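You operate a simulated robot arm through the tools that you are given. There is no shell and no other tool. Be economical: measure what you need, move in short steps, check, and stop when the job is done.

You are at the controls of a simulated robot arm. One attempt, no reset.

JOB
Pour a portion from the clear yogurt bottle. At the end: the cream dumpling is in the white bucket; about 110 ml from the clear yogurt bottle that stood at the side counter top went into the cream mixing bowl from the side counter top; the brown salt shaker stands on top of the brown roll; the clear yogurt bottle from the side counter top is back where it stood; whatever was shut is shut again. Leave all else as you found it, and nothing knocked over.

It is judged by the outcome, as a careful person would: the job done as asked, and still so three seconds after it is handed in. It fails if anything else is knocked over, pushed out of place, dropped, spilled or broken.

ROBOT AND FRAMES
A 7-joint arm with a two-finger parallel gripper, fixed in place. Base frame: the origin is at the foot of the arm, x ahead of it, y to its left, z up; the work surface is at about z = 0. Readings come in mm, degrees, newtons and seconds.
With the tool pointing down near the work surface it reaches from about 240 to 620 mm from the base axis. Its first joint turns from -66.0 to 66.0 degrees. Payload 2.6 kg.
The TCP is the grasp point between the finger pads, 30 mm short of the fingertips. In the tool frame z runs along the fingers and y along their closing line. The gripper opens to 94 mm. The fingers are 28 mm wide and 10 mm thick; the gripper's body (50 by 96 mm) begins 55 mm behind the TCP.
Orientation is told as [roll, pitch, yaw] about the base's x, y, z axes, in that order, counted from this pose: with the fingers straight down and closing along the base's y, the tool's x points along the base's -x, its y along +y and its z along -z.

CONTROLS
- The arm moves only by the tool send_rows. Its argument "motion" is text: rows parted by semicolons, each of 7 numbers parted by spaces: the shift along the tool's x, y, z in mm, then the turn, a rotation vector about the tool's x, y, z in degrees, then the finger opening in mm, from 0 to 94. In form: x y z wx wy wz gripper; .... A call has 1 to 8 rows; each row shifts and turns the commanded pose from where the row before left it, along the tool's axes as they then stand. A row lasts 0.2 s, in which the tool goes at most 50 mm and 8.6 degrees; a call with a longer step from one row to the next is refused whole, and so is a gripper value outside its range. Where a pose cannot be reached the arm comes as near as it can. A force on the tool above 40 N (or 10 N above the force at the start of the call, whichever is more), or a blocked arm, ends the call early, and 0.2 s more pass. The fingers move at their own pace (about 72 mm/s each) and stop on an object; they squeeze with about 31 N. The grip force told is the motor's: it shows also when the fingers shut on nothing. Time passes only in rows, and 0.2 s behind the last, so rows that do not move let the fingers close. The reply holds the time, the measured pose of the TCP, the force on the tool along the base axes, the opening and the grip force, in the units named above and with some noise.
- Cameras (640 x 400 px; columns grow to the right, rows downward): "scene" is fixed at [32.9, 427, 568]; the picture's right is [-0.80, -0.61, 0.00], its down [-0.34, 0.45, -0.83] and it looks along [0.50, -0.66, -0.56] (base axes); focal length 347 px, centre (320, 200). "wrist" rides on the gripper at [-37, 0, -58] in the tool frame; the picture's right is [0.00, -1.00, 0.00], its down [0.97, 0.00, -0.24] and it looks along [0.24, 0.00, 0.97] (tool axes); focal length 218 px, centre (320, 200).
- grab_frame(camera): a new picture of that camera. No time passes.
- pixel_to_xyz(camera, pixels): there is no depth. For up to 12 entries [column, row, z] of the newest picture of that camera ("zoom" is the newest enlarged one), the place [x, y] in the base frame at which the ray of that pixel passes the height z, good to about 3 mm. No time passes.
- inspect(camera, box): a new picture of the part [left, top, right, bottom] of that camera's present view, enlarged. No time passes.
- hand_in(): hands the job in; it is judged then, once.

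Keep the steps short. Do not move on a guess: measure, check each grasp and each placing, and mend mistakes. In all there are 80 turns and 34 pictures (those below and enlarged ones count). Leave the gripper open and the arm clear of the work at the hand-in unless told otherwise, and finish with a single line.

The tools are called after "Request:" by a JSON object that holds its "fn" and its "kwargs". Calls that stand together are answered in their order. send_rows: Moves the arm, as the interface text tells. Its arguments: {"type":"object","properties":{"motion":{"type":"string"}},"required":["motion"]} The other tools are called the same way: grab_frame (camera) takes a picture; pixel_to_xyz (camera, pixels) gives the place at which the rays of pixels pass given heights; inspect (camera, box) takes an enlarged picture of a part of a camera's view; hand_in () hands the job in.

At the start:

```text
time_s: 0.0
position: [409.4, 0.0, 353.8]
orientation: [-0.1, 0.0, -0.1]
contact_force: [0.8, -0.3, 0.6]
grip_width: 94.0
grip_force: 0.2
```

scene: 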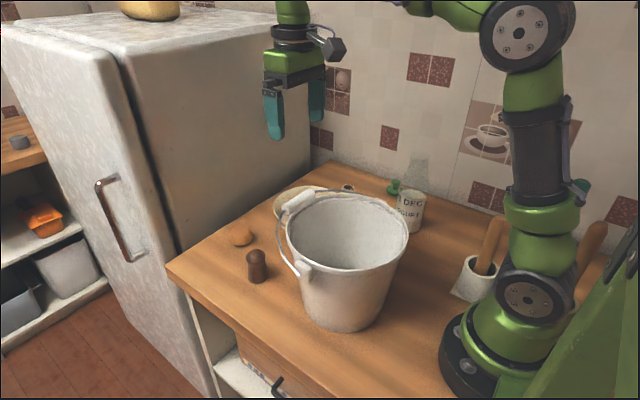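
wrist: 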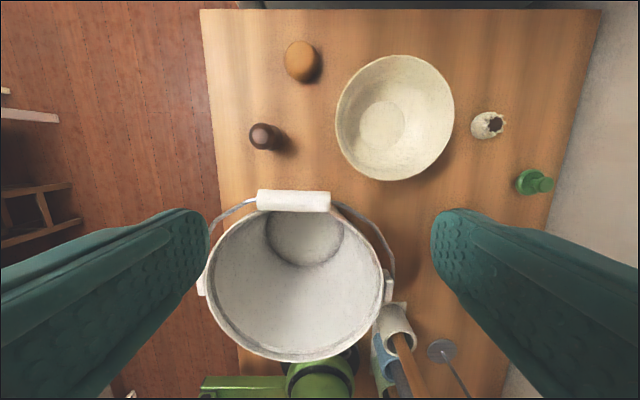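

I'll look closer at the counter objects, both from the scene camera and the wrist camera.

Request:
{"fn": "inspect", "kwargs": {"camera": "scene", "box": [220, 140, 460, 290]}}

Request:
{"fn": "inspect", "kwargs": {"camera": "wrist", "box": [220, 20, 600, 250]}}

```text
2.67 times, centred on (340, 215) of scene
```

zoom: 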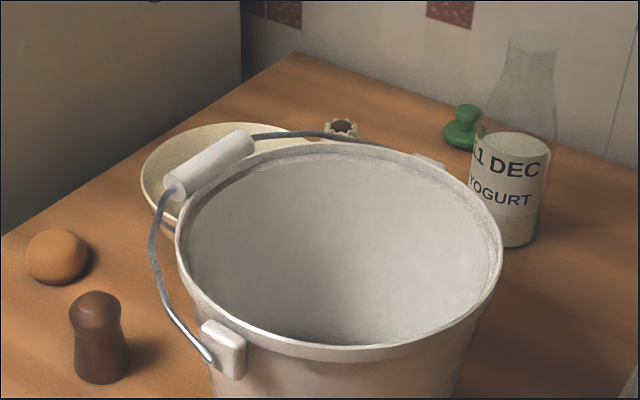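

```text
1.68 times, centred on (410, 135) of wrist
```

zoom: 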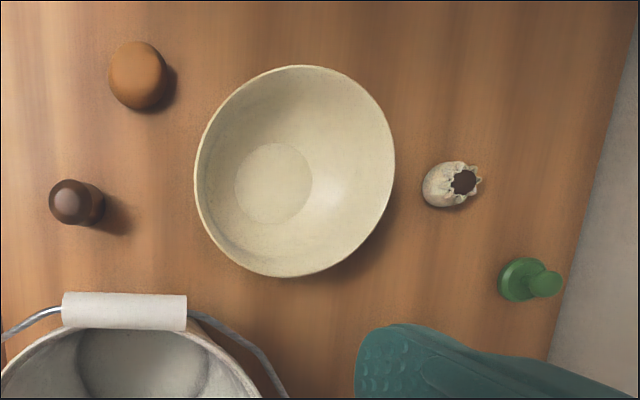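

Measuring: from the wrist picture the roll, shaker, bowl, dumpling, green knob; from the scene picture the bottle's foot (411,228), its top (419,154) and the bucket.

Request:
{"fn": "pixel_to_xyz", "kwargs": {"camera": "zoom", "pixels": [[138, 75, 20], [70, 202, 70], [95, 210, 0], [195, 165, 60], [395, 165, 60], [300, 65, 60], [280, 277, 60], [273, 182, 5], [450, 185, 15], [463, 182, 30], [520, 280, 0], [545, 285, 35]]}}

Request:
{"fn": "pixel_to_xyz", "kwargs": {"camera": "scene", "pixels": [[411, 228, 0], [398, 225, 0], [421, 228, 0], [412, 232, 0], [419, 154, 150], [419, 154, 180], [288, 215, 150], [409, 236, 150], [258, 280, 0], [257, 252, 70], [240, 244, 0], [348, 188, 30]]}}

Request:
{"fn": "pixel_to_xyz", "kwargs": {"camera": "wrist", "pixels": [[203, 280, 150], [385, 280, 150], [300, 208, 150], [290, 362, 150], [305, 228, 5], [293, 200, 150], [200, 285, 140], [388, 290, 140], [203, 10, 0], [600, 10, 0]]}}

```text
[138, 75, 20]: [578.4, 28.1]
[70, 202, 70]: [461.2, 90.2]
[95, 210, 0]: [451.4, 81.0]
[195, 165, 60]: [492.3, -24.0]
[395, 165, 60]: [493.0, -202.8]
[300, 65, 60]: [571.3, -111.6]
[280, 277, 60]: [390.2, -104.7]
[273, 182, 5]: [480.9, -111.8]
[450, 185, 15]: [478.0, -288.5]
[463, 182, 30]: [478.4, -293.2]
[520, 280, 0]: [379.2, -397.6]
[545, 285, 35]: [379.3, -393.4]
```

```text
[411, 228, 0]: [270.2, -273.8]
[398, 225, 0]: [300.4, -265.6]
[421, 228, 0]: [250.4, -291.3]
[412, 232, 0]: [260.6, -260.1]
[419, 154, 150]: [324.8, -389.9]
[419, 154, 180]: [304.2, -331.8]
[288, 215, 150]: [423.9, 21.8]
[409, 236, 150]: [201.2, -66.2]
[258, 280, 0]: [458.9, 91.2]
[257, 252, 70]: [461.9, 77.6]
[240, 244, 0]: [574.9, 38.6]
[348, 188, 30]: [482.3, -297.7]
```

```text
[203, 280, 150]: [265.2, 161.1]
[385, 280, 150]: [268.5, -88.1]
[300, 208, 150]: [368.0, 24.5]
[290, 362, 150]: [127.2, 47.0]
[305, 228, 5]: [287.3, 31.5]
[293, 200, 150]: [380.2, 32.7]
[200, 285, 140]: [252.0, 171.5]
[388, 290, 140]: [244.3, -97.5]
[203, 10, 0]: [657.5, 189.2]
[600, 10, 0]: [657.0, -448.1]
```

The bottle is hidden under a finger in the wrist view. I'll go sideways at the current height (354 mm, above everything) to y ≈ -285 to see it from above.

Request:
{"fn": "send_rows", "kwargs": {"motion": "3 -47.5 0 0 0 0 94;3 -47.5 0 0 0 0 94;3 -47.5 0 0 0 0 94;3 -47.5 0 0 0 0 94;3 -47.5 0 0 0 0 94;3 -47.5 0 0 0 0 94"}}

Request:
{"fn": "grab_frame", "kwargs": {"camera": "wrist"}}

```text
time_s: 1.4
position: [391.3, -279.9, 351.8]
orientation: [0.0, 0.0, 0.0]
contact_force: [-0.2, -0.8, -0.1]
grip_width: 94.0
grip_force: 0.0
```

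```text
29 pictures are left
```

wrist: 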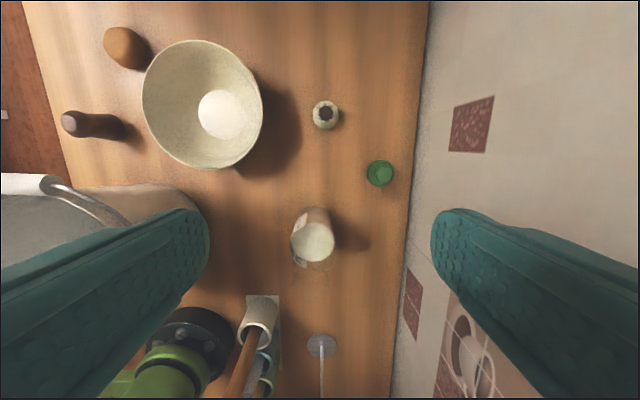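

I see the bottle around (313,235), the dumpling at (325,115), and the knob at (380,173). I'll enlarge this part.

Request:
{"fn": "inspect", "kwargs": {"camera": "wrist", "box": [230, 90, 430, 290]}}

Request:
{"fn": "pixel_to_xyz", "kwargs": {"camera": "wrist", "pixels": [[325, 116, 15], [326, 115, 30], [313, 210, 0], [315, 235, 100], [380, 173, 0], [380, 173, 30], [208, 112, 5], [143, 100, 60], [263, 100, 60], [208, 40, 60], [202, 169, 60]]}}

Request:
{"fn": "inspect", "kwargs": {"camera": "scene", "box": [370, 140, 450, 240]}}

```text
2.00 times, centred on (330, 190) of wrist
```

zoom: 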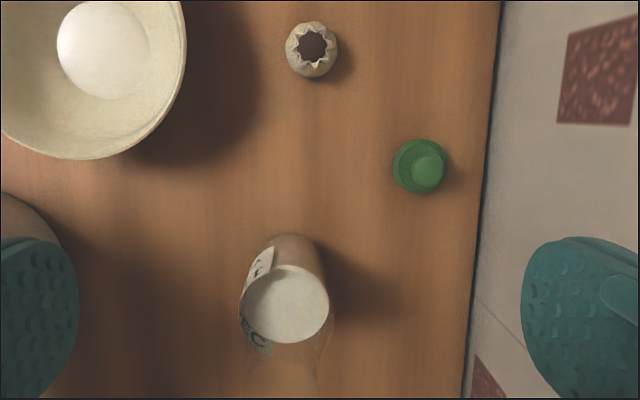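

```text
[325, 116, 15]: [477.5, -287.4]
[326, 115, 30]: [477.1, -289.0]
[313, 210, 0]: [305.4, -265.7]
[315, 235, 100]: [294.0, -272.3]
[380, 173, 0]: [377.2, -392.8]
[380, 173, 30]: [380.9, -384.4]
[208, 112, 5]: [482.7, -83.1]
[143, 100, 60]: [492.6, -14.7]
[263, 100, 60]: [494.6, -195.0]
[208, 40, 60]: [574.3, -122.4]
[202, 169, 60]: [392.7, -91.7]
```

```text
4.00 times, centred on (410, 190) of scene
```

zoom: 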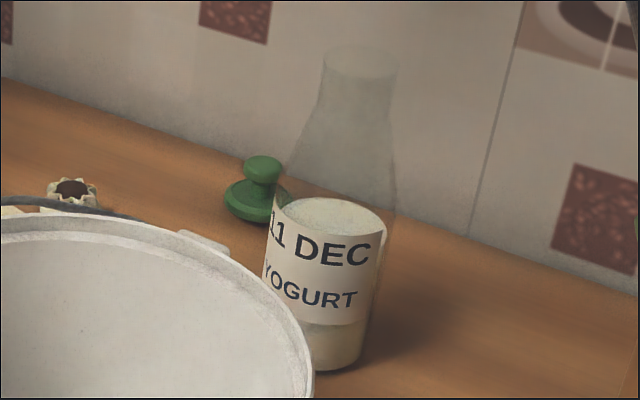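

The bottle is open (no stopper on it) and half full. I'll triangulate its foot, liquid surface and mouth from both pictures.

Request:
{"fn": "pixel_to_xyz", "kwargs": {"camera": "wrist", "pixels": [[313, 242, 60], [313, 242, 80], [313, 242, 100], [313, 242, 120], [292, 242, 90], [334, 242, 90], [315, 207, 0]]}}

Request:
{"fn": "pixel_to_xyz", "kwargs": {"camera": "scene", "pixels": [[414.5, 193.75, 60], [414.5, 193.75, 80], [414.5, 193.75, 100], [414.5, 193.75, 120], [420, 155.5, 180], [420, 155.5, 200], [420, 155.5, 220], [413, 229, 0], [403, 168, 160], [427, 168, 160]]}}

```text
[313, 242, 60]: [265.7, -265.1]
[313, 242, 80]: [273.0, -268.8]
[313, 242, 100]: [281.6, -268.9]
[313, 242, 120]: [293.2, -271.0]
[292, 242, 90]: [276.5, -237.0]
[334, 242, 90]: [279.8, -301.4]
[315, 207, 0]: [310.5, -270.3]
```

```text
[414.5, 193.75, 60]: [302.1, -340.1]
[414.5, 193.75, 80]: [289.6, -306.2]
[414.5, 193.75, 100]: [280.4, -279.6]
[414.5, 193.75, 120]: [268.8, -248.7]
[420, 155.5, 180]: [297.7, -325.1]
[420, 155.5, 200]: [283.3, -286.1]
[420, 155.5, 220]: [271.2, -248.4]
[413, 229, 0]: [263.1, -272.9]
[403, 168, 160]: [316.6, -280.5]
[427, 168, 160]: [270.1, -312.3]
```

Bottle: axis at about (281,-271), about 64–70 mm thick, liquid top z≈103, mouth z≈208. First the dumpling at (477,-288): move over it and descend to z≈110.

Request:
{"fn": "send_rows", "kwargs": {"motion": "-43 -2 0 0 0 0 94;-43 -1 0 0 0 0 94;0 0 45 0 0 0 80;0 0 48 0 0 0 70;0 0 48 0 0 0 70;0 0 48 0 0 0 70;0 0 48 0 0 0 70;0 0 0 0 0 0 70"}}

Request:
{"fn": "grab_frame", "kwargs": {"camera": "wrist"}}

```text
time_s: 3.2
position: [428.9, -287.4, 114.6]
orientation: [0.0, 0.0, -0.1]
contact_force: [0.1, -0.3, 0.5]
grip_width: 69.6
grip_force: 0.1
out of reach, approached as far as the arm can: row 2
```

```text
26 pictures are left
```

wrist: 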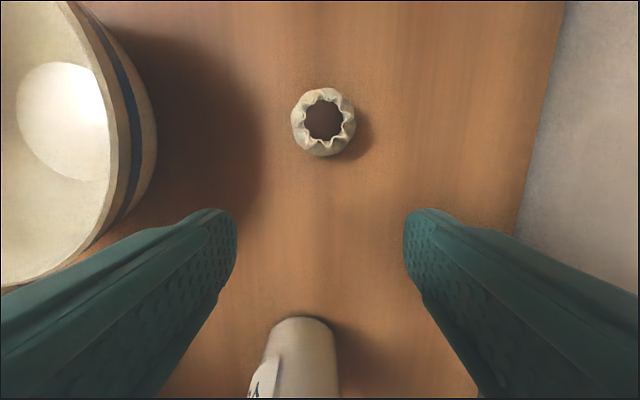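

The high pose limited reach, so x stopped at 429. Measuring the dumpling again at (323,122) from this closer view.

Request:
{"fn": "pixel_to_xyz", "kwargs": {"camera": "wrist", "pixels": [[323, 122, 20], [290, 122, 20], [356, 122, 20], [323, 122, 35]]}}

Request:
{"fn": "send_rows", "kwargs": {"motion": "-24 0 5 0 0 0 70;-24 0 5 0 0 0 70;0 0 0 0 0 0 70"}}

```text
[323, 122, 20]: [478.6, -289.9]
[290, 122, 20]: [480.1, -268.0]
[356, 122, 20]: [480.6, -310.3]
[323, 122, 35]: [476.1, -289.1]
```

```text
time_s: 4.0
position: [478.5, -289.2, 105.2]
orientation: [0.0, -0.1, 0.0]
contact_force: [-0.1, -0.6, 1.5]
grip_width: 69.8
grip_force: 0.0
```

Above the dumpling (478,-290, about 42 mm wide). Lowering to z≈34 and closing.

Request:
{"fn": "send_rows", "kwargs": {"motion": "0 0 36 0 0 0 70;0 0 35 0 0 0 70;0 0 0 0 0 0 40;0 0 0 0 0 0 20;0 0 0 0 0 0 20;0 0 0 0 0 0 20"}}

```text
time_s: 5.4
position: [479.8, -286.6, 36.6]
orientation: [0.0, 0.0, 0.0]
contact_force: [-0.9, 0.4, -0.1]
grip_width: 43.7
grip_force: 5.6
```

Holding something 43.7 mm wide. Lifting and checking the hold.

Request:
{"fn": "send_rows", "kwargs": {"motion": "0 0 -30 0 0 0 20;0 0 -40 0 0 0 20;20 0 -40 0 0 0 20;25 10 -40 0 0 0 20;25 20 -35 0 0 0 20;0 40 -30 0 0 0 20;0 0 0 0 0 0 20"}}

Request:
{"fn": "grab_frame", "kwargs": {"camera": "wrist"}}

```text
time_s: 7.0
position: [405.1, -214.6, 249.3]
orientation: [0.0, 0.0, 0.0]
contact_force: [-0.2, 0.2, -0.1]
grip_width: 44.0
grip_force: 6.4
```

```text
25 pictures are left
```

wrist: 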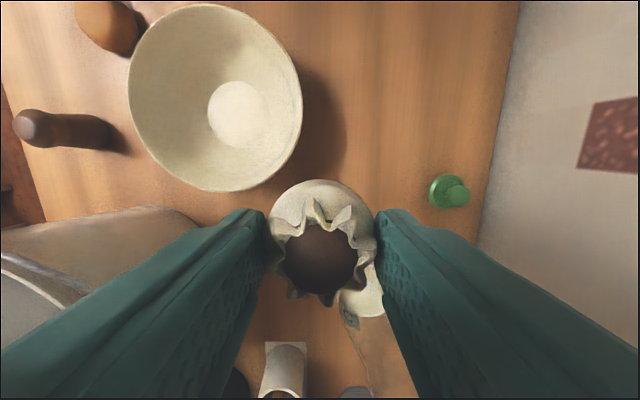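

The dumpling is held. Rising to ~305 and carrying it over the bucket (centre about (286,30)).

Request:
{"fn": "send_rows", "kwargs": {"motion": "0 20 -30 0 0 0 20;0 25 -27 0 0 0 20;20 40 0 0 0 0 20;25 40 0 0 0 0 20;25 40 0 0 0 0 20;25 40 0 0 0 0 20;24 40 0 0 0 0 20;0 0 0 0 0 0 20"}}

Request:
{"fn": "grab_frame", "kwargs": {"camera": "wrist"}}

Request:
{"fn": "grab_frame", "kwargs": {"camera": "scene"}}

```text
time_s: 8.8
position: [289.7, 29.0, 307.0]
orientation: [0.1, 0.0, 0.0]
contact_force: [0.2, -0.6, -0.9]
grip_width: 44.0
grip_force: 5.3
```

```text
24 pictures are left
```

wrist: 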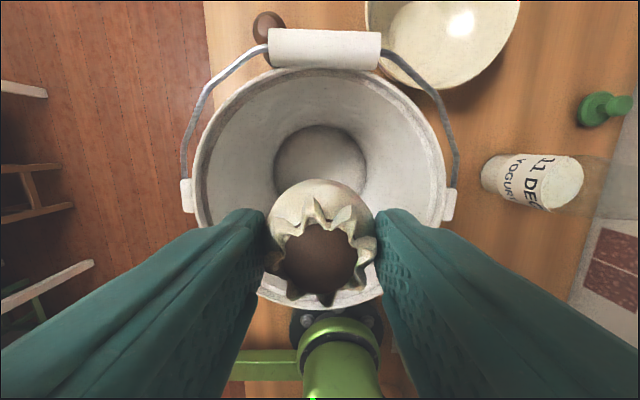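

```text
23 pictures are left
```

scene: 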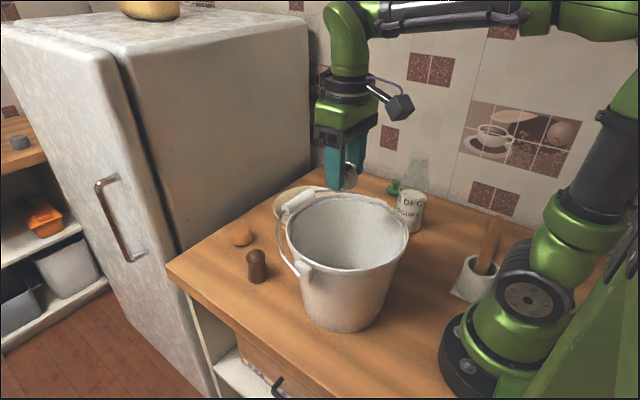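

Dumpling hangs over the bucket. Checking the bucket's rim and floor centre in this view before descending.

Request:
{"fn": "pixel_to_xyz", "kwargs": {"camera": "wrist", "pixels": [[193, 185, 200], [447, 185, 200], [320, 67, 200], [318, 308, 200], [320, 164, 5], [274, 164, 5], [367, 164, 5], [325, 30, 200]]}}

Request:
{"fn": "pixel_to_xyz", "kwargs": {"camera": "scene", "pixels": [[287, 225, 200], [409, 235, 200], [360, 190, 200], [340, 276, 200], [345, 330, 0], [340, 265, 5]]}}

```text
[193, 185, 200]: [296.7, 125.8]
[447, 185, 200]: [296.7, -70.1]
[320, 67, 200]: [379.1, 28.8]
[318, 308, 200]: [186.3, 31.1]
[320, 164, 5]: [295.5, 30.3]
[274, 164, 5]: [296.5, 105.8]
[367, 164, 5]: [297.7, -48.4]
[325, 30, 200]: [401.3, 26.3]
```

```text
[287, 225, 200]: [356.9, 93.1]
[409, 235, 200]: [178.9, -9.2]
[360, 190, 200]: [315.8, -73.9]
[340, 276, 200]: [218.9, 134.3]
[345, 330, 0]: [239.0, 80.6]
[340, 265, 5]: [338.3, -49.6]
```

A black part on a rod sticks out of the gripper at (400,105) in the scene; I want to see how low it sits before going into the bucket.

Request:
{"fn": "inspect", "kwargs": {"camera": "scene", "box": [300, 50, 440, 200]}}

```text
2.67 times, centred on (370, 125) of scene
```

zoom: 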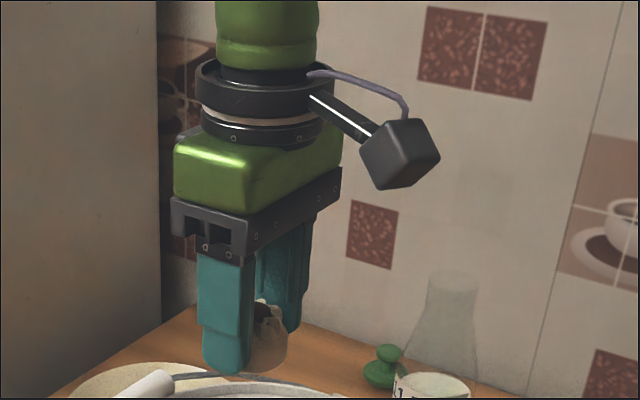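

The box sits ~90 mm above the TCP and 65–105 mm toward -x. Shifting the tool to x≈313 gives it room inside the rim; then I descend to z≈72 in steps.

Request:
{"fn": "send_rows", "kwargs": {"motion": "-24 0 0 0 0 0 20;0 0 40 0 0 0 20;0 0 40 0 0 0 20;0 0 40 0 0 0 20;0 0 40 0 0 0 20;0 0 0 0 0 0 20"}}

Request:
{"fn": "inspect", "kwargs": {"camera": "scene", "box": [270, 90, 430, 280]}}

```text
time_s: 10.2
position: [317.3, 26.9, 147.8]
orientation: [0.0, -0.1, -0.1]
contact_force: [-0.1, 0.3, 0.3]
grip_width: 43.9
grip_force: 5.7
```

```text
2.11 times, centred on (350, 185) of scene
```

zoom: 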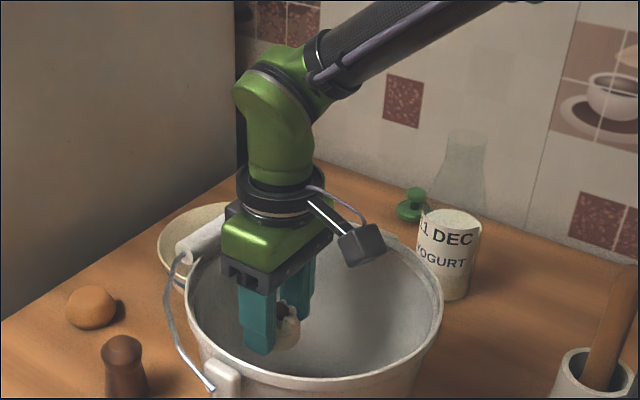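

Clear of the rim all around. Down the last ~75 mm in smaller steps, then open to 70.

Request:
{"fn": "send_rows", "kwargs": {"motion": "0 0 25 0 0 0 20;0 0 25 0 0 0 20;0 0 25 0 0 0 20;0 0 0 0 0 0 20;0 0 0 0 0 0 60;0 0 0 0 0 0 64;0 0 0 0 0 0 64"}}

Request:
{"fn": "grab_frame", "kwargs": {"camera": "wrist"}}

```text
time_s: 11.8
position: [318.3, 27.4, 69.9]
orientation: [-0.1, -0.1, 0.0]
contact_force: [-0.4, 0.3, -0.1]
grip_width: 63.9
grip_force: 0.1
```

```text
20 pictures are left
```

wrist: 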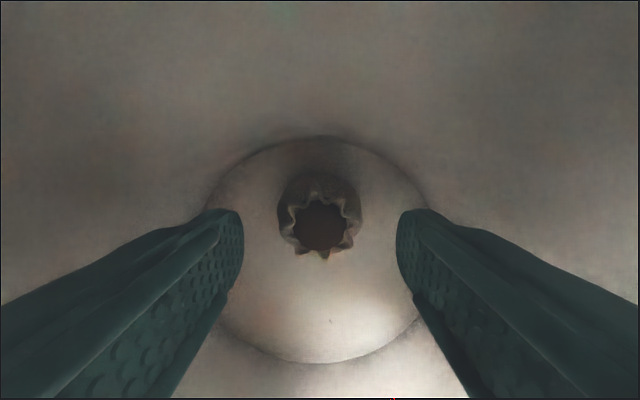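

The dumpling stands upright on the bucket floor. Straight up, then toward the shaker for a look.

Request:
{"fn": "send_rows", "kwargs": {"motion": "0 0 -47 0 0 0 64;0 0 -47 0 0 0 64;0 0 -47 0 0 0 64;0 0 -47 0 0 0 64;0 0 -42 0 0 0 64;-40 25 0 0 0 0 64;-45 25 0 0 0 0 64;-20 0 0 0 0 0 64"}}

Request:
{"fn": "grab_frame", "kwargs": {"camera": "wrist"}}

```text
refused: row 7 steps farther than a row can; nothing moved
```

```text
19 pictures are left
```

wrist: 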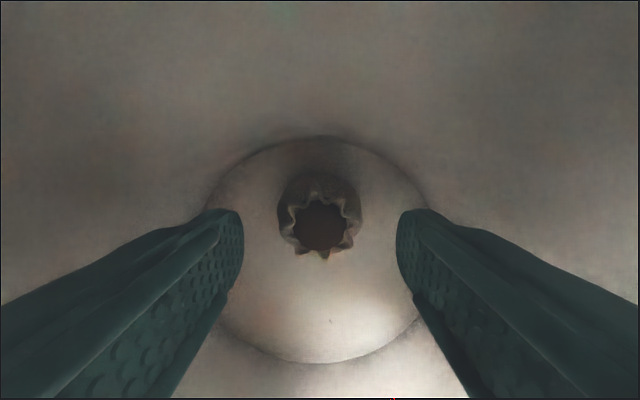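

That call was refused because one step was too long. Sending it again with shorter steps.

Request:
{"fn": "send_rows", "kwargs": {"motion": "0 0 -47 0 0 0 64;0 0 -47 0 0 0 64;0 0 -47 0 0 0 64;0 0 -47 0 0 0 64;0 0 -42 0 0 0 64;-40 20 0 0 0 0 64;-40 20 0 0 0 0 64;-25 15 0 0 0 0 64"}}

```text
time_s: 13.6
position: [421.8, 82.0, 298.5]
orientation: [0.0, 0.0, 0.0]
contact_force: [-0.1, -0.5, -0.9]
grip_width: 64.1
grip_force: 0.0
```

To keep the rear box away from the bucket, I'll turn the tool about its z by +90° (box then points to +y, off the counter). Rotating in place, 8 rows first.

Request:
{"fn": "send_rows", "kwargs": {"motion": "0 0 0 0 0 8.5 64;0 0 0 0 0 8.5 64;0 0 0 0 0 8.5 64;0 0 0 0 0 8.5 64;0 0 0 0 0 8.5 64;0 0 0 0 0 8.5 64;0 0 0 0 0 8.5 64;0 0 0 0 0 8.5 64"}}

Request:
{"fn": "send_rows", "kwargs": {"motion": "0 0 0 0 0 8.5 64;0 0 0 0 0 8.5 64;0 0 0 0 0 5 64;0 0 0 0 0 0 64"}}

Request:
{"fn": "grab_frame", "kwargs": {"camera": "wrist"}}

```text
time_s: 15.4
position: [421.2, 83.9, 301.4]
orientation: [0.0, 0.0, -68.1]
contact_force: [0.0, 0.2, -0.2]
grip_width: 63.9
grip_force: 0.1
```

```text
time_s: 16.4
position: [420.4, 84.3, 301.9]
orientation: [-0.1, 0.1, -90.1]
contact_force: [0.0, 0.0, -0.4]
grip_width: 63.9
grip_force: 0.0
```

```text
18 pictures are left
```

wrist: 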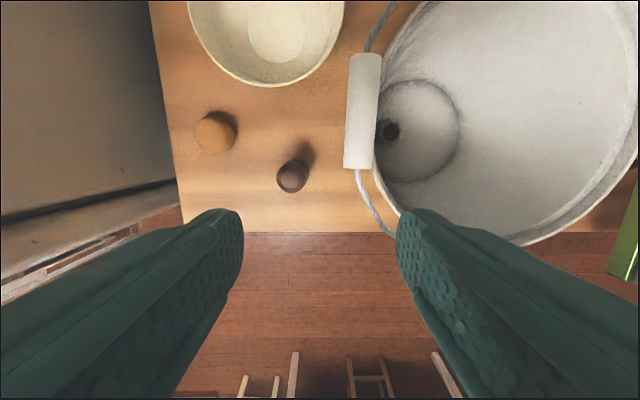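

Tool now has yaw -90 (picture right = -x, down = +y). Measuring the shaker (291,177) and roll (214,132).

Request:
{"fn": "pixel_to_xyz", "kwargs": {"camera": "wrist", "pixels": [[292, 177, 65], [292, 177, 80], [297, 166, 0], [214, 133, 15], [194, 133, 15], [235, 133, 15], [214, 112, 15], [214, 153, 15], [362, 110, 200], [384, 110, 200], [214, 133, 35]]}}

Request:
{"fn": "inspect", "kwargs": {"camera": "scene", "box": [210, 210, 300, 300]}}

```text
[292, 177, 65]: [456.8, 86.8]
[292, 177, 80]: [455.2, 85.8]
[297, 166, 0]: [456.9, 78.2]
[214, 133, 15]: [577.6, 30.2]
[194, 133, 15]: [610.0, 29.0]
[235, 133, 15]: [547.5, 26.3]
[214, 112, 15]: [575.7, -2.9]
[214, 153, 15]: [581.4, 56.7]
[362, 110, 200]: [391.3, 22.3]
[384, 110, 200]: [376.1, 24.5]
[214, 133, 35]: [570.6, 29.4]
```

```text
4.44 times, centred on (255, 255) of scene
```

zoom: 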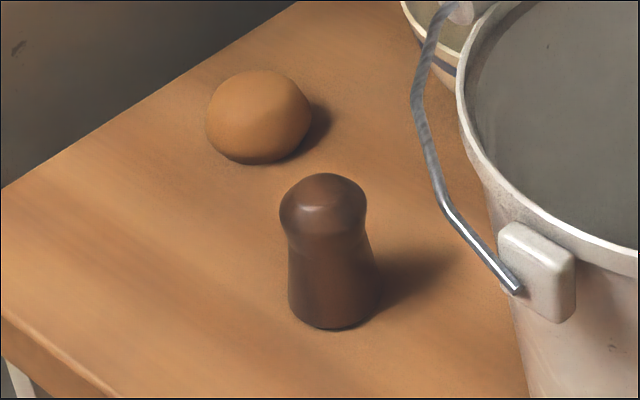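

Shaker axis ≈ (459,88), ~42 mm thick, ~68 tall; roll ≈ (576,29), ~57 mm across. Moving above the shaker and down to z≈130 for a close look.

Request:
{"fn": "send_rows", "kwargs": {"motion": "2 20 0 0 0 0 70;2 18 0 0 0 0 70;0 0 43 0 0 0 70;0 0 43 0 0 0 70;0 0 43 0 0 0 70;0 0 43 0 0 0 70;0 0 0 0 0 0 70"}}

Request:
{"fn": "grab_frame", "kwargs": {"camera": "wrist"}}

```text
time_s: 18.0
position: [460.8, 88.3, 126.9]
orientation: [0.0, 0.0, -90.0]
contact_force: [0.6, -0.5, 0.6]
grip_width: 70.3
grip_force: 0.1
```

```text
16 pictures are left
```

wrist: 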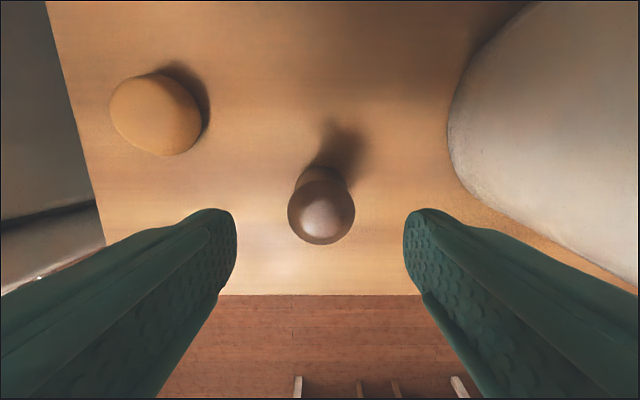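

Request:
{"fn": "pixel_to_xyz", "kwargs": {"camera": "wrist", "pixels": [[321, 212, 50], [321, 212, 60], [321, 212, 70], [288, 212, 55], [355, 212, 55], [154, 114, 25], [110, 114, 20], [201, 120, 20], [158, 75, 20], [165, 156, 20], [154, 114, 0]]}}

```text
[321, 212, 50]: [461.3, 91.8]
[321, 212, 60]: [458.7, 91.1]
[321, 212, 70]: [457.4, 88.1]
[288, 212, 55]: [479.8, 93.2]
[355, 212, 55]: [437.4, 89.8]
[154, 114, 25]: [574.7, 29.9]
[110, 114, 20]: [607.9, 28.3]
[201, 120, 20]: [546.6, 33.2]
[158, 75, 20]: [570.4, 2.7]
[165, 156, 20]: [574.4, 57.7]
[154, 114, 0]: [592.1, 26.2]
```

Shaker axis ≈ (459,90); fingers straddle it. Lowering to z≈40 and closing.

Request:
{"fn": "send_rows", "kwargs": {"motion": "2 -1 30 0 0 0 70;0 0 30 0 0 0 70;0 0 27 0 0 0 70;0 0 0 0 0 0 70;0 0 0 0 0 0 40;0 0 0 0 0 0 20;0 0 0 0 0 0 20;0 0 0 0 0 0 20"}}

```text
time_s: 19.8
position: [457.4, 91.4, 45.3]
orientation: [0.0, -0.1, -90.0]
contact_force: [0.0, 0.0, -0.6]
grip_width: 41.8
grip_force: 31.1
```

Gripped at 41.8 mm, 31 N. Lifting 75 mm, then over the roll at (575,30).

Request:
{"fn": "send_rows", "kwargs": {"motion": "0 0 -25 0 0 0 20;0 0 -50 0 0 0 20;-15 29 0 0 0 0 20;-15 30 0 0 0 0 20;-15 30 0 0 0 0 20;-16 28 0 0 0 0 20;0 0 0 0 0 0 20"}}

Request:
{"fn": "inspect", "kwargs": {"camera": "scene", "box": [180, 170, 300, 270]}}

Request:
{"fn": "grab_frame", "kwargs": {"camera": "wrist"}}

```text
time_s: 21.4
position: [573.9, 30.6, 119.1]
orientation: [-0.1, 0.0, -90.1]
contact_force: [0.0, -0.7, -1.8]
grip_width: 41.5
grip_force: 30.7
```

```text
4.00 times, centred on (240, 220) of scene
```

zoom: 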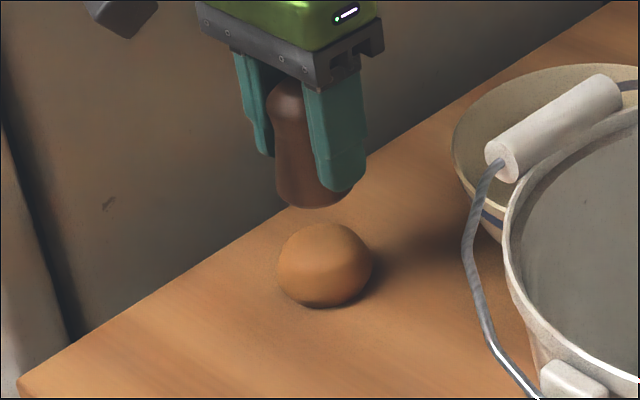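

```text
14 pictures are left
```

wrist: 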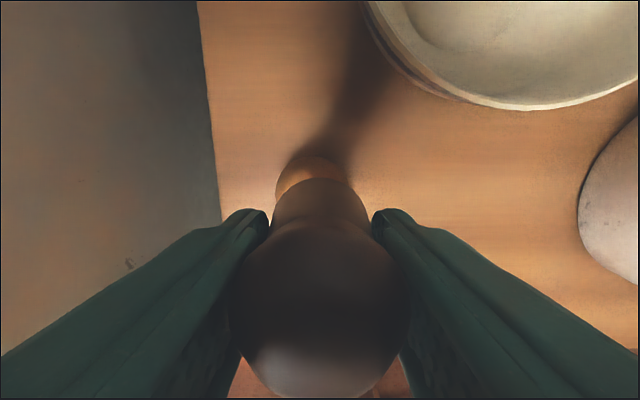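

Scene view looks aligned sideways. Checking the roll's visible edge in the wrist view (275..350, top 155).

Request:
{"fn": "pixel_to_xyz", "kwargs": {"camera": "wrist", "pixels": [[312, 155, 20], [275, 190, 20], [352, 183, 20], [312, 155, 30], [275, 190, 30], [352, 183, 30]]}}

Request:
{"fn": "pixel_to_xyz", "kwargs": {"camera": "zoom", "pixels": [[325, 266, 20], [277, 268, 20], [372, 266, 20], [313, 190, 76], [313, 184, 76], [325, 235, 40], [325, 224, 40]]}}

```text
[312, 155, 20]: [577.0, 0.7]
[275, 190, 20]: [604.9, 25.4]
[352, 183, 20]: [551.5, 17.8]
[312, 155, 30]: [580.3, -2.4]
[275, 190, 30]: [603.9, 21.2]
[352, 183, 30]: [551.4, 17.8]
```

```text
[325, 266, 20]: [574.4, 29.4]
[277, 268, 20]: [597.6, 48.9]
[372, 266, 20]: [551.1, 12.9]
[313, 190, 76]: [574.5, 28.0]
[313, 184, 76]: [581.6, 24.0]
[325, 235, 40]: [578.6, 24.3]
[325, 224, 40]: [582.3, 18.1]
```

Roll centre ≈ (576.5,29.5). Correcting 2 mm in x and 1 mm in y, and lowering 22 mm (shaker foot then ≈54).

Request:
{"fn": "send_rows", "kwargs": {"motion": "-1 2 0 0 0 0 20;0 0 11 0 0 0 20;0 0 11 0 0 0 20;0 0 0 0 0 0 20"}}

Request:
{"fn": "inspect", "kwargs": {"camera": "scene", "box": [200, 200, 280, 250]}}

```text
time_s: 22.4
position: [576.5, 27.9, 96.6]
orientation: [0.0, 0.0, -90.1]
contact_force: [0.1, 0.1, -0.3]
grip_width: 41.7
grip_force: 30.3
```

```text
8.00 times, centred on (240, 225) of scene
```

zoom: 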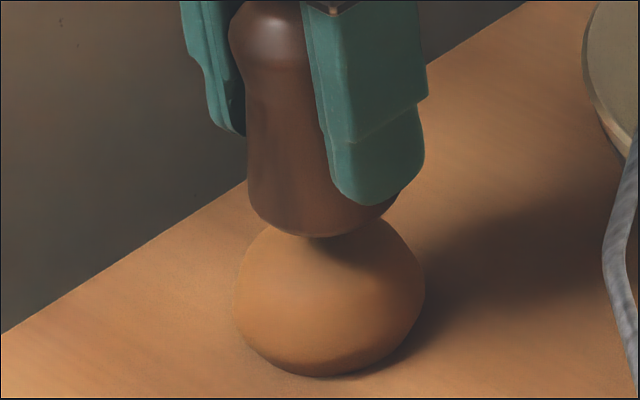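

Shaker is over the roll, maybe 1–2 mm toward image right; I correct by (+1,+1) and lower 6 mm watching the force.

Request:
{"fn": "send_rows", "kwargs": {"motion": "1 1 0 0 0 0 20;0 0 3 0 0 0 20;0 0 3 0 0 0 20;0 0 0 0 0 0 20"}}

Request:
{"fn": "send_rows", "kwargs": {"motion": "0 0 2 0 0 0 20;0 0 1 0 0 0 20;0 0 0 0 0 0 20"}}

```text
time_s: 23.4
position: [577.7, 27.1, 90.8]
orientation: [0.1, 0.0, -90.0]
contact_force: [0.9, 0.5, -0.3]
grip_width: 41.4
grip_force: 30.9
```

```text
time_s: 24.2
position: [575.0, 28.2, 88.1]
orientation: [0.0, -0.1, -90.0]
contact_force: [-0.1, -0.4, -0.4]
grip_width: 41.6
grip_force: 31.6
```

No contact yet. Continuing 2 mm at a time.

Request:
{"fn": "send_rows", "kwargs": {"motion": "0 0 2 0 0 0 20;0 0 0 0 0 0 20"}}

Request:
{"fn": "send_rows", "kwargs": {"motion": "0 0 2 0 0 0 20;0 0 0 0 0 0 20"}}

Request:
{"fn": "send_rows", "kwargs": {"motion": "0 0 2 0 0 0 20;0 0 0 0 0 0 20"}}

```text
time_s: 24.8
position: [575.4, 28.7, 85.7]
orientation: [0.0, 0.1, -89.9]
contact_force: [-1.0, 0.2, -0.4]
grip_width: 41.7
grip_force: 31.6
```

```text
time_s: 25.4
position: [576.2, 26.6, 84.0]
orientation: [0.1, 0.0, -90.0]
contact_force: [-0.3, 0.6, -1.0]
grip_width: 41.7
grip_force: 31.5
```

```text
time_s: 26.0
position: [576.2, 28.0, 81.6]
orientation: [-0.1, -0.1, -90.0]
contact_force: [-0.6, 0.1, -1.0]
grip_width: 41.6
grip_force: 30.8
```

Still free. I shift y by +1 mm (readings average 27.8 against 29.5) and go on down.

Request:
{"fn": "send_rows", "kwargs": {"motion": "1.3 0 1 0 0 0 20;0 0 0 0 0 0 20"}}

Request:
{"fn": "send_rows", "kwargs": {"motion": "0 0 1.5 0 0 0 20;0 0 0 0 0 0 20"}}

Request:
{"fn": "send_rows", "kwargs": {"motion": "0 0 1.5 0 0 0 20;0 0 0 0 0 0 20"}}

```text
time_s: 26.6
position: [576.7, 29.5, 80.7]
orientation: [0.0, 0.0, -90.0]
contact_force: [0.9, 0.0, -0.8]
grip_width: 41.9
grip_force: 31.3
```

```text
time_s: 27.2
position: [576.9, 29.4, 78.7]
orientation: [-0.1, 0.0, -90.0]
contact_force: [0.4, -0.1, -0.4]
grip_width: 41.5
grip_force: 31.5
```

```text
time_s: 27.8
position: [577.4, 29.7, 76.9]
orientation: [0.0, 0.0, -90.0]
contact_force: [0.1, -0.2, -0.8]
grip_width: 41.5
grip_force: 31.1
```

Request:
{"fn": "send_rows", "kwargs": {"motion": "0 0 1.5 0 0 0 20;0 0 0 0 0 0 20"}}

Request:
{"fn": "inspect", "kwargs": {"camera": "scene", "box": [200, 200, 280, 250]}}

```text
time_s: 28.4
position: [577.1, 29.2, 76.6]
orientation: [0.1, 0.1, -90.0]
contact_force: [-5.0, 0.7, 12.4]
grip_width: 41.6
grip_force: 31.0
```

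```text
8.00 times, centred on (240, 225) of scene
```

zoom: 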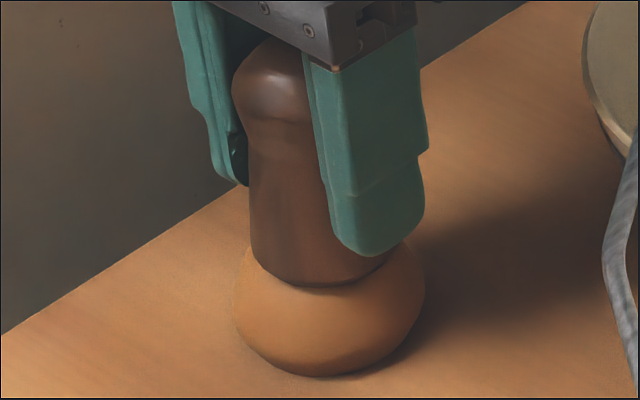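

Contact (12 N up). Relieving by 1 mm, then opening only slightly (to 46) so the fingers can still catch it.

Request:
{"fn": "send_rows", "kwargs": {"motion": "0 0 -1 0 0 0 20;0 0 0 0 0 0 20"}}

```text
time_s: 29.0
position: [575.8, 29.8, 77.3]
orientation: [0.2, -0.1, -90.1]
contact_force: [3.4, 0.7, 8.0]
grip_width: 41.6
grip_force: 30.9
```

Request:
{"fn": "send_rows", "kwargs": {"motion": "0 0 -0.6 0 0 0 20;0 0 0 0 0 0 20;0 0 0 0 0 0 20"}}

Request:
{"fn": "send_rows", "kwargs": {"motion": "0 0 0 0 0 0 44;0 0 0 0 0 0 46;0 0 0 0 0 0 46;0 0 0 0 0 0 46;0 0 0 0 0 0 46"}}

Request:
{"fn": "inspect", "kwargs": {"camera": "scene", "box": [200, 200, 280, 250]}}

```text
time_s: 29.8
position: [575.8, 29.1, 76.6]
orientation: [0.0, 0.0, -90.0]
contact_force: [1.3, -1.6, 3.9]
grip_width: 41.3
grip_force: 30.9
```

```text
time_s: 31.0
position: [577.0, 28.8, 77.6]
orientation: [-0.1, 0.0, -90.0]
contact_force: [-1.1, -0.6, -0.4]
grip_width: 46.0
grip_force: 0.0
```

```text
8.00 times, centred on (240, 225) of scene
```

zoom: 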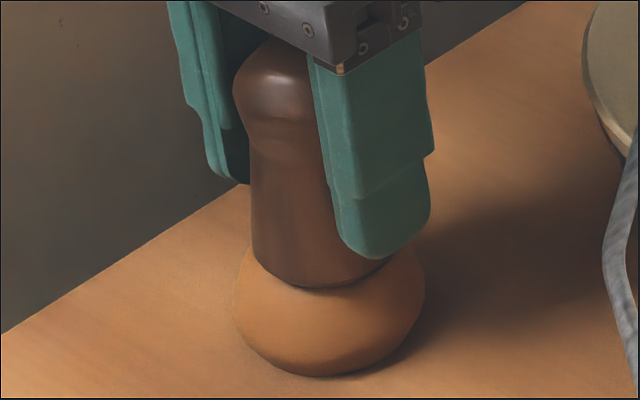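

It stands upright on its own. Opening wide and rising straight up.

Request:
{"fn": "send_rows", "kwargs": {"motion": "0 0 0 0 0 0 60;0 0 0 0 0 0 76;0 0 0 0 0 0 76;0 0 -30 0 0 0 76;0 0 -40 0 0 0 76;0 -20 -30 0 0 0 76;0 -40 -20 0 0 0 76;-10 -40 -20 0 0 0 90"}}

Request:
{"fn": "grab_frame", "kwargs": {"camera": "scene"}}

```text
time_s: 32.8
position: [473.1, 20.3, 220.7]
orientation: [0.0, -0.1, -89.9]
contact_force: [1.0, 0.2, 0.3]
grip_width: 89.8
grip_force: 0.1
```

```text
10 pictures are left
```

scene: 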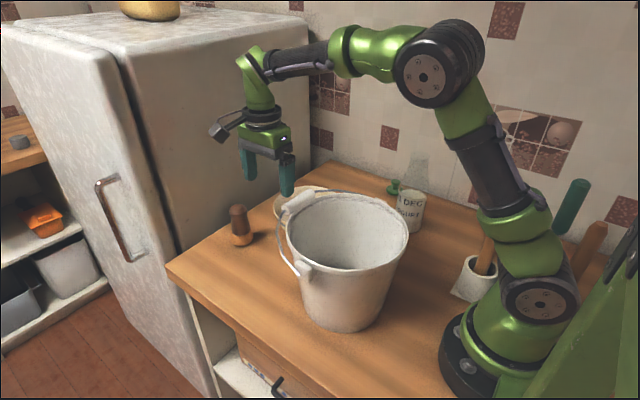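

Shaker stands on the roll. Now the bottle: I'll grip its body from an inclined side pose (yaw ≈ -70, tool 35° below horizontal), descending vertically. First travel high to about (350,-240,350), gripper open.

Request:
{"fn": "send_rows", "kwargs": {"motion": "-35 0 -30 0 0 0 94;-38 0 -30 0 0 0 94;-38 0 -30 0 0 0 94;-38 -30 -10 0 0 0 94;-38 -30 -10 0 0 0 94;-38 -30 -10 0 0 0 94;-35 -30 0 0 0 -6 94;0 0 0 0 0 -7 94"}}

Request:
{"fn": "send_rows", "kwargs": {"motion": "0 0 0 0 -8 -7 94;0 0 0 0 -8 0 94;0 0 0 0 -8 0 94;0 0 0 0 -8 0 94;0 0 0 0 0 0 94"}}

```text
time_s: 34.6
position: [357.6, -242.3, 340.8]
orientation: [0.0, 0.0, -76.9]
contact_force: [-0.1, 0.0, 0.3]
grip_width: 93.8
grip_force: 0.0
```

```text
refused: row 1 steps farther than a row can; nothing moved
```

Turn yaw to -70 and tilt the tool up about its y.

Request:
{"fn": "send_rows", "kwargs": {"motion": "0 0 0 0 0 -7 94;0 0 0 0 -8 0 94;0 0 0 0 -8 0 94;0 0 0 0 -8 0 94;0 0 0 0 -8 0 94;0 0 0 0 0 0 94"}}

```text
time_s: 36.0
position: [357.6, -240.4, 336.9]
orientation: [0.1, -32.1, -70.0]
contact_force: [0.1, 0.0, -0.3]
grip_width: 94.0
grip_force: 0.1
```

Request:
{"fn": "send_rows", "kwargs": {"motion": "0 0 0 0 -8 0 94;0 0 0 0 -8 0 94;0 0 0 0 -7 0 94;0 0 0 0 0 0 94"}}

Request:
{"fn": "grab_frame", "kwargs": {"camera": "wrist"}}

```text
time_s: 37.0
position: [356.4, -242.7, 338.2]
orientation: [0.1, -55.1, -70.0]
contact_force: [0.0, 0.6, -0.2]
grip_width: 94.0
grip_force: 0.0
```

```text
9 pictures are left
```

wrist: 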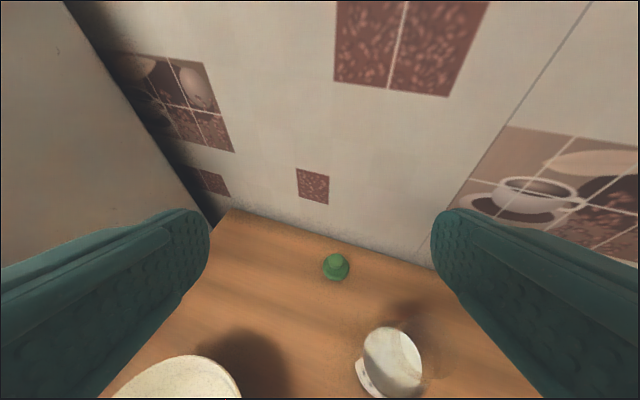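

The pose is reachable. Moving sideways over the bottle axis and down to z≈250 (fingertips still above the mouth).

Request:
{"fn": "send_rows", "kwargs": {"motion": "2 -40 -3 0 0 0 94;2 -40 -3 0 0 0 94;24 0 17 0 0 0 94;24 0 17 0 0 0 94;24 0 17 0 0 0 94;0 0 0 0 0 0 94"}}

Request:
{"fn": "grab_frame", "kwargs": {"camera": "wrist"}}

```text
time_s: 38.4
position: [281.0, -261.5, 249.1]
orientation: [0.0, -55.0, -70.0]
contact_force: [-0.4, -0.6, 0.7]
grip_width: 94.0
grip_force: 0.0
```

```text
8 pictures are left
```

wrist: 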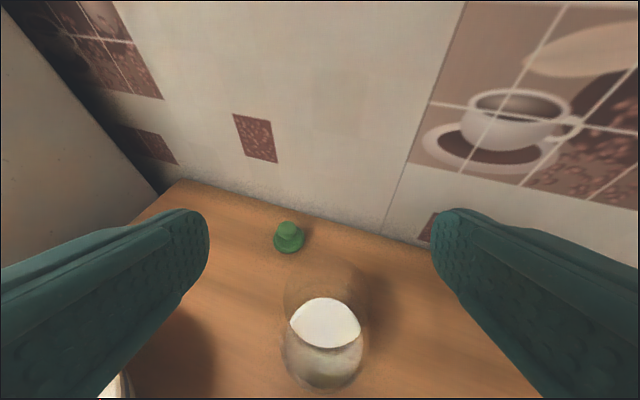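

The bottle stands in the middle between the fingers. Measuring its position from this view.

Request:
{"fn": "pixel_to_xyz", "kwargs": {"camera": "wrist", "pixels": [[326, 323, 103], [290, 325, 103], [362, 325, 103], [326, 298, 103], [326, 349, 103], [322, 390, 0]]}}

```text
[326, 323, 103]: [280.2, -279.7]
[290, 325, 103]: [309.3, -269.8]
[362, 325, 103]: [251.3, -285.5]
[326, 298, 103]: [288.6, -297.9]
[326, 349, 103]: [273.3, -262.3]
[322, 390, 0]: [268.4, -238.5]
```

Bottle axis ≈ (280,-270). Shift 3 mm along -tool y, then descend vertically to z≈82 in two stages.

Request:
{"fn": "send_rows", "kwargs": {"motion": "0 -3 0 0 0 0 94;20.5 0 14.4 0 0 0 94;20.5 0 14.4 0 0 0 94;20.5 0 14.4 0 0 0 94;0 0 0 0 0 0 94"}}

Request:
{"fn": "inspect", "kwargs": {"camera": "scene", "box": [330, 90, 490, 250]}}

```text
time_s: 39.6
position: [277.9, -261.6, 173.4]
orientation: [0.0, -55.0, -70.0]
contact_force: [-0.5, 0.3, 0.5]
grip_width: 94.1
grip_force: 0.0
```

```text
2.50 times, centred on (410, 170) of scene
```

zoom: 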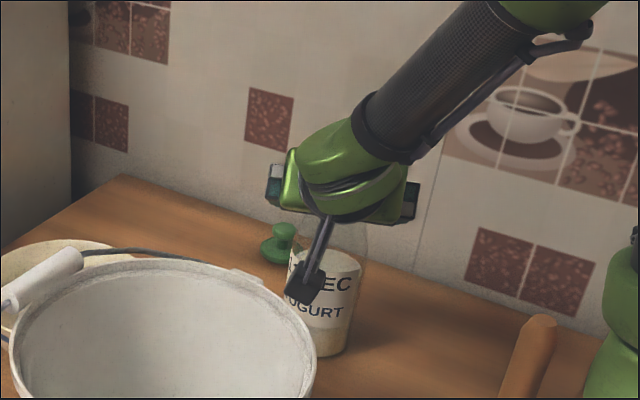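

All clear. The rest of the descent to z≈83.

Request:
{"fn": "send_rows", "kwargs": {"motion": "18.5 0 13 0 0 0 94;18.5 0 13 0 0 0 94;18.5 0 13 0 0 0 94;18.5 0 13 0 0 0 94;0 0 0 0 0 0 94"}}

Request:
{"fn": "grab_frame", "kwargs": {"camera": "wrist"}}

```text
time_s: 40.8
position: [278.5, -261.4, 81.6]
orientation: [0.0, -55.1, -70.0]
contact_force: [0.3, 0.2, 0.3]
grip_width: 93.9
grip_force: 0.0
```

```text
6 pictures are left
```

wrist: 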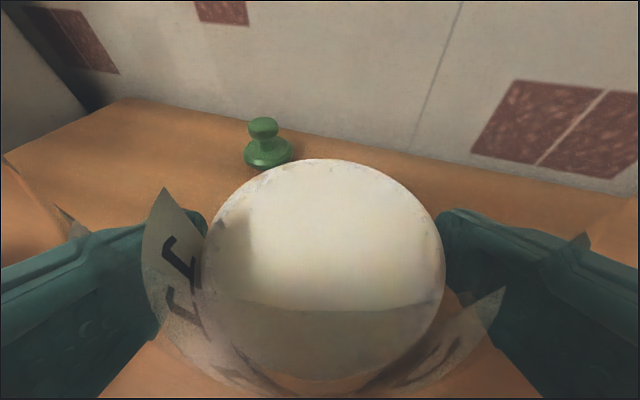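

The bottle is centred between the pads. Closing on it.

Request:
{"fn": "send_rows", "kwargs": {"motion": "0 0 0 0 0 0 80;0 0 0 0 0 0 74;0 0 0 0 0 0 70;0 0 0 0 0 0 66;0 0 0 0 0 0 60;0 0 0 0 0 0 50;0 0 0 0 0 0 50;0 0 0 0 0 0 50"}}

```text
time_s: 42.6
position: [278.0, -261.7, 81.3]
orientation: [-0.1, -55.0, -70.0]
contact_force: [2.9, 0.5, -0.1]
grip_width: 77.6
grip_force: 31.2
```

Gripped: 77.6 mm wide, 31 N. Lifting gently 40 mm, and weighing it with a few still readings.

Request:
{"fn": "send_rows", "kwargs": {"motion": "-4 0 -2.87 0 0 0 50;-12.4 0 -8.6 0 0 0 50;-16.4 0 -11.5 0 0 0 50;0 0 0 0 0 0 50;0 0 0 0 0 0 50"}}

Request:
{"fn": "send_rows", "kwargs": {"motion": "0 0 0 0 0 0 50;0 0 0 0 0 0 50"}}

Request:
{"fn": "send_rows", "kwargs": {"motion": "0 0 0 0 0 0 50"}}

Request:
{"fn": "send_rows", "kwargs": {"motion": "0 0 0 0 0 0 50"}}

Request:
{"fn": "send_rows", "kwargs": {"motion": "0 0 0 0 0 0 50"}}

Request:
{"fn": "send_rows", "kwargs": {"motion": "0 0 0 0 0 0 50"}}

Request:
{"fn": "send_rows", "kwargs": {"motion": "0 0 0 0 0 0 50"}}

Request:
{"fn": "send_rows", "kwargs": {"motion": "0 0 0 0 0 0 50"}}

```text
time_s: 43.8
position: [276.7, -264.1, 121.4]
orientation: [0.2, -54.9, -70.0]
contact_force: [-0.5, 0.0, -6.4]
grip_width: 77.5
grip_force: 30.7
```

```text
time_s: 44.4
position: [276.2, -263.7, 121.9]
orientation: [0.0, -55.0, -70.0]
contact_force: [0.4, 0.2, -5.7]
grip_width: 77.4
grip_force: 31.3
```

```text
time_s: 44.8
position: [277.5, -263.9, 122.5]
orientation: [0.1, -54.9, -70.0]
contact_force: [-0.6, -0.5, -5.7]
grip_width: 77.4
grip_force: 31.1
```

```text
time_s: 45.2
position: [277.0, -263.7, 122.0]
orientation: [0.0, -54.9, -70.0]
contact_force: [-0.2, 0.1, -6.4]
grip_width: 77.6
grip_force: 30.8
```

```text
time_s: 45.6
position: [277.3, -263.5, 123.6]
orientation: [-0.1, -55.0, -70.0]
contact_force: [-0.3, -0.6, -6.5]
grip_width: 77.4
grip_force: 31.3
```

```text
time_s: 46.0
position: [275.7, -263.2, 121.8]
orientation: [0.0, -55.1, -70.0]
contact_force: [0.4, -0.6, -6.4]
grip_width: 77.5
grip_force: 31.2
```

```text
time_s: 46.4
position: [276.1, -263.7, 123.7]
orientation: [0.0, -55.0, -70.0]
contact_force: [0.9, -0.3, -6.4]
grip_width: 77.5
grip_force: 31.2
```

```text
time_s: 46.8
position: [276.1, -262.9, 121.0]
orientation: [0.0, -55.0, -70.0]
contact_force: [0.7, -0.2, -7.1]
grip_width: 77.5
grip_force: 30.8
```

Average weight ≈ 6.33 N before pouring (110 ml ≈ 1.1 N, so aim for ≈5.2 N). Lifting to z≈217, then moving along +x smoothly.

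Request:
{"fn": "send_rows", "kwargs": {"motion": "-10 0 -7 0 0 0 50;-19.5 0 -13.6 0 0 0 50;-19.5 0 -13.6 0 0 0 50;-19.5 0 -13.6 0 0 0 50;-10 0 -7 0 0 0 50;-2 9.4 2.8 0 0 0 50;-4 18.8 5.6 0 0 0 50;-4 18.8 5.6 0 0 0 50"}}

Request:
{"fn": "send_rows", "kwargs": {"motion": "-5 23.5 7 0 0 0 50;-5 23.5 7 0 0 0 50;-5 23.5 7 0 0 0 50;-4 18.8 5.6 0 0 0 50;-4 18.8 5.6 0 0 0 50;-4 18.8 5.6 0 0 0 50;-2 9.4 2.8 0 0 0 50;0 0 0 0 0 0 50"}}

```text
time_s: 48.6
position: [325.3, -262.1, 217.2]
orientation: [-0.1, -55.0, -70.0]
contact_force: [0.2, 0.8, -7.0]
grip_width: 77.6
grip_force: 31.1
```

```text
time_s: 50.4
position: [470.2, -264.5, 220.3]
orientation: [-0.1, -55.0, -70.0]
contact_force: [-0.3, 0.3, -6.1]
grip_width: 77.4
grip_force: 30.7
```

Upright and steady. Yawing 20° about the vertical to -90.

Request:
{"fn": "send_rows", "kwargs": {"motion": "0 0 0 4.1 0 2.87 50;0 0 0 4.1 0 2.87 50;0 0 0 4.1 0 2.87 50;0 0 0 4.1 0 2.87 50;0 5.5 0 0 0 0 50;0 5.5 0 0 0 0 50;0 0 0 0 0 0 50"}}

```text
time_s: 52.0
position: [482.9, -261.5, 218.8]
orientation: [0.0, -55.0, -90.1]
contact_force: [-0.4, -0.2, -5.7]
grip_width: 77.2
grip_force: 31.2
```

Now carrying it along +y at x≈482 to y≈+32, over the bowl at safe height.

Request:
{"fn": "send_rows", "kwargs": {"motion": "6 0 -8.5 0 0 0 50;12 0 -17 0 0 0 50;14.9 0 -21.2 0 0 0 50;14.9 0 -21.2 0 0 0 50;14.9 0 -21.2 0 0 0 50;14.9 0 -21.2 0 0 0 50;12 0 -17 0 0 0 50;6 0 -8.5 0 0 0 50"}}

Request:
{"fn": "send_rows", "kwargs": {"motion": "6 0 -8.5 0 0 0 50;12 0 -17 0 0 0 50;14.9 0 -21.2 0 0 0 50;14.9 0 -21.2 0 0 0 50;12 0 -17 0 0 0 50;8 0 -11.4 0 0 0 50;5 0 -7 0 0 0 50;0 0 0 0 0 0 50"}}

```text
time_s: 53.8
position: [480.4, -94.2, 221.1]
orientation: [0.0, -55.0, -90.0]
contact_force: [0.6, -0.8, -6.4]
grip_width: 77.4
grip_force: 31.4
```

```text
time_s: 55.6
position: [482.9, 29.0, 217.0]
orientation: [-0.1, -54.9, -90.0]
contact_force: [-0.7, -0.3, -5.3]
grip_width: 77.4
grip_force: 31.2
```

Positioned; the lip will come to about y≈-98 over the bowl. Tilting 60° about the closing line (no flow expected yet).

Request:
{"fn": "send_rows", "kwargs": {"motion": "0 0 0 0 4 0 50;0 0 0 0 7.5 0 50;0 0 0 0 8 0 50;0 0 0 0 8 0 50;0 0 0 0 8 0 50;0 0 0 0 7.5 0 50;0 0 0 0 7 0 50;0 0 0 0 5 0 50"}}

Request:
{"fn": "grab_frame", "kwargs": {"camera": "scene"}}

```text
time_s: 57.4
position: [483.5, 29.6, 219.4]
orientation: [0.0, 0.2, -90.0]
contact_force: [0.2, 0.6, -5.7]
grip_width: 77.2
grip_force: 31.1
```

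```text
5 pictures are left
```

scene: 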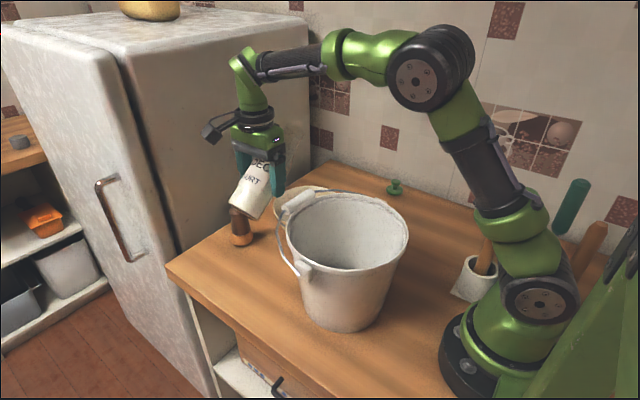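

Bottle at 55° tilt with tool straight down; the surroundings are undisturbed. Lowering 75 mm, then tilt 15° more and weigh.

Request:
{"fn": "send_rows", "kwargs": {"motion": "0 -1 20 0 0 0 50;0 0 30 0 0 0 50;0 0 25 0 0 0 50;0 0 0 0 5 0 50;0 0 0 0 5 0 50;0 0 0 0 5 0 50;0 0 0 0 0 0 50;0 0 0 0 0 0 50"}}

Request:
{"fn": "send_rows", "kwargs": {"motion": "0 0 0 0 0 0 50"}}

Request:
{"fn": "send_rows", "kwargs": {"motion": "0 0 0 0 0 0 50"}}

Request:
{"fn": "send_rows", "kwargs": {"motion": "0 0 0 0 0 0 50"}}

Request:
{"fn": "send_rows", "kwargs": {"motion": "0 0 0 0 0 0 50"}}

Request:
{"fn": "inspect", "kwargs": {"camera": "scene", "box": [180, 120, 340, 270]}}

```text
time_s: 59.2
position: [481.9, 29.4, 144.1]
orientation: [0.0, 15.0, -90.0]
contact_force: [-1.2, -1.2, -6.3]
grip_width: 77.5
grip_force: 31.2
```

```text
time_s: 59.6
position: [481.5, 30.0, 145.7]
orientation: [0.0, 14.9, -90.0]
contact_force: [-0.2, 0.8, -5.9]
grip_width: 77.3
grip_force: 30.8
```

```text
time_s: 60.0
position: [481.6, 29.8, 144.3]
orientation: [0.0, 15.0, -90.1]
contact_force: [0.1, 0.4, -6.7]
grip_width: 77.7
grip_force: 30.8
```

```text
time_s: 60.4
position: [481.1, 30.7, 144.5]
orientation: [-0.1, 15.0, -90.0]
contact_force: [-0.2, 0.0, -5.2]
grip_width: 77.3
grip_force: 31.5
```

```text
time_s: 60.8
position: [481.7, 31.2, 144.1]
orientation: [0.0, 15.0, -90.0]
contact_force: [0.3, 0.4, -6.5]
grip_width: 77.3
grip_force: 31.5
```

```text
2.67 times, centred on (260, 195) of scene
```

zoom: 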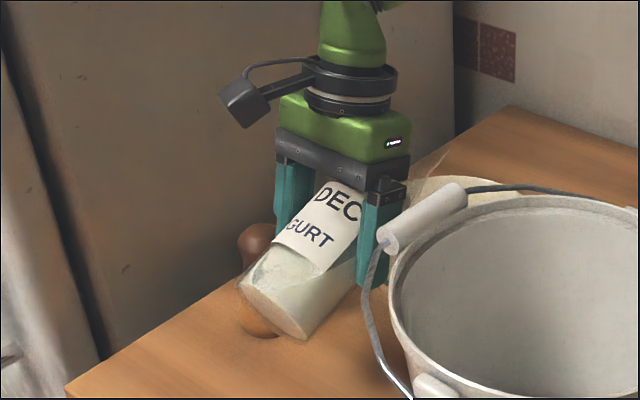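

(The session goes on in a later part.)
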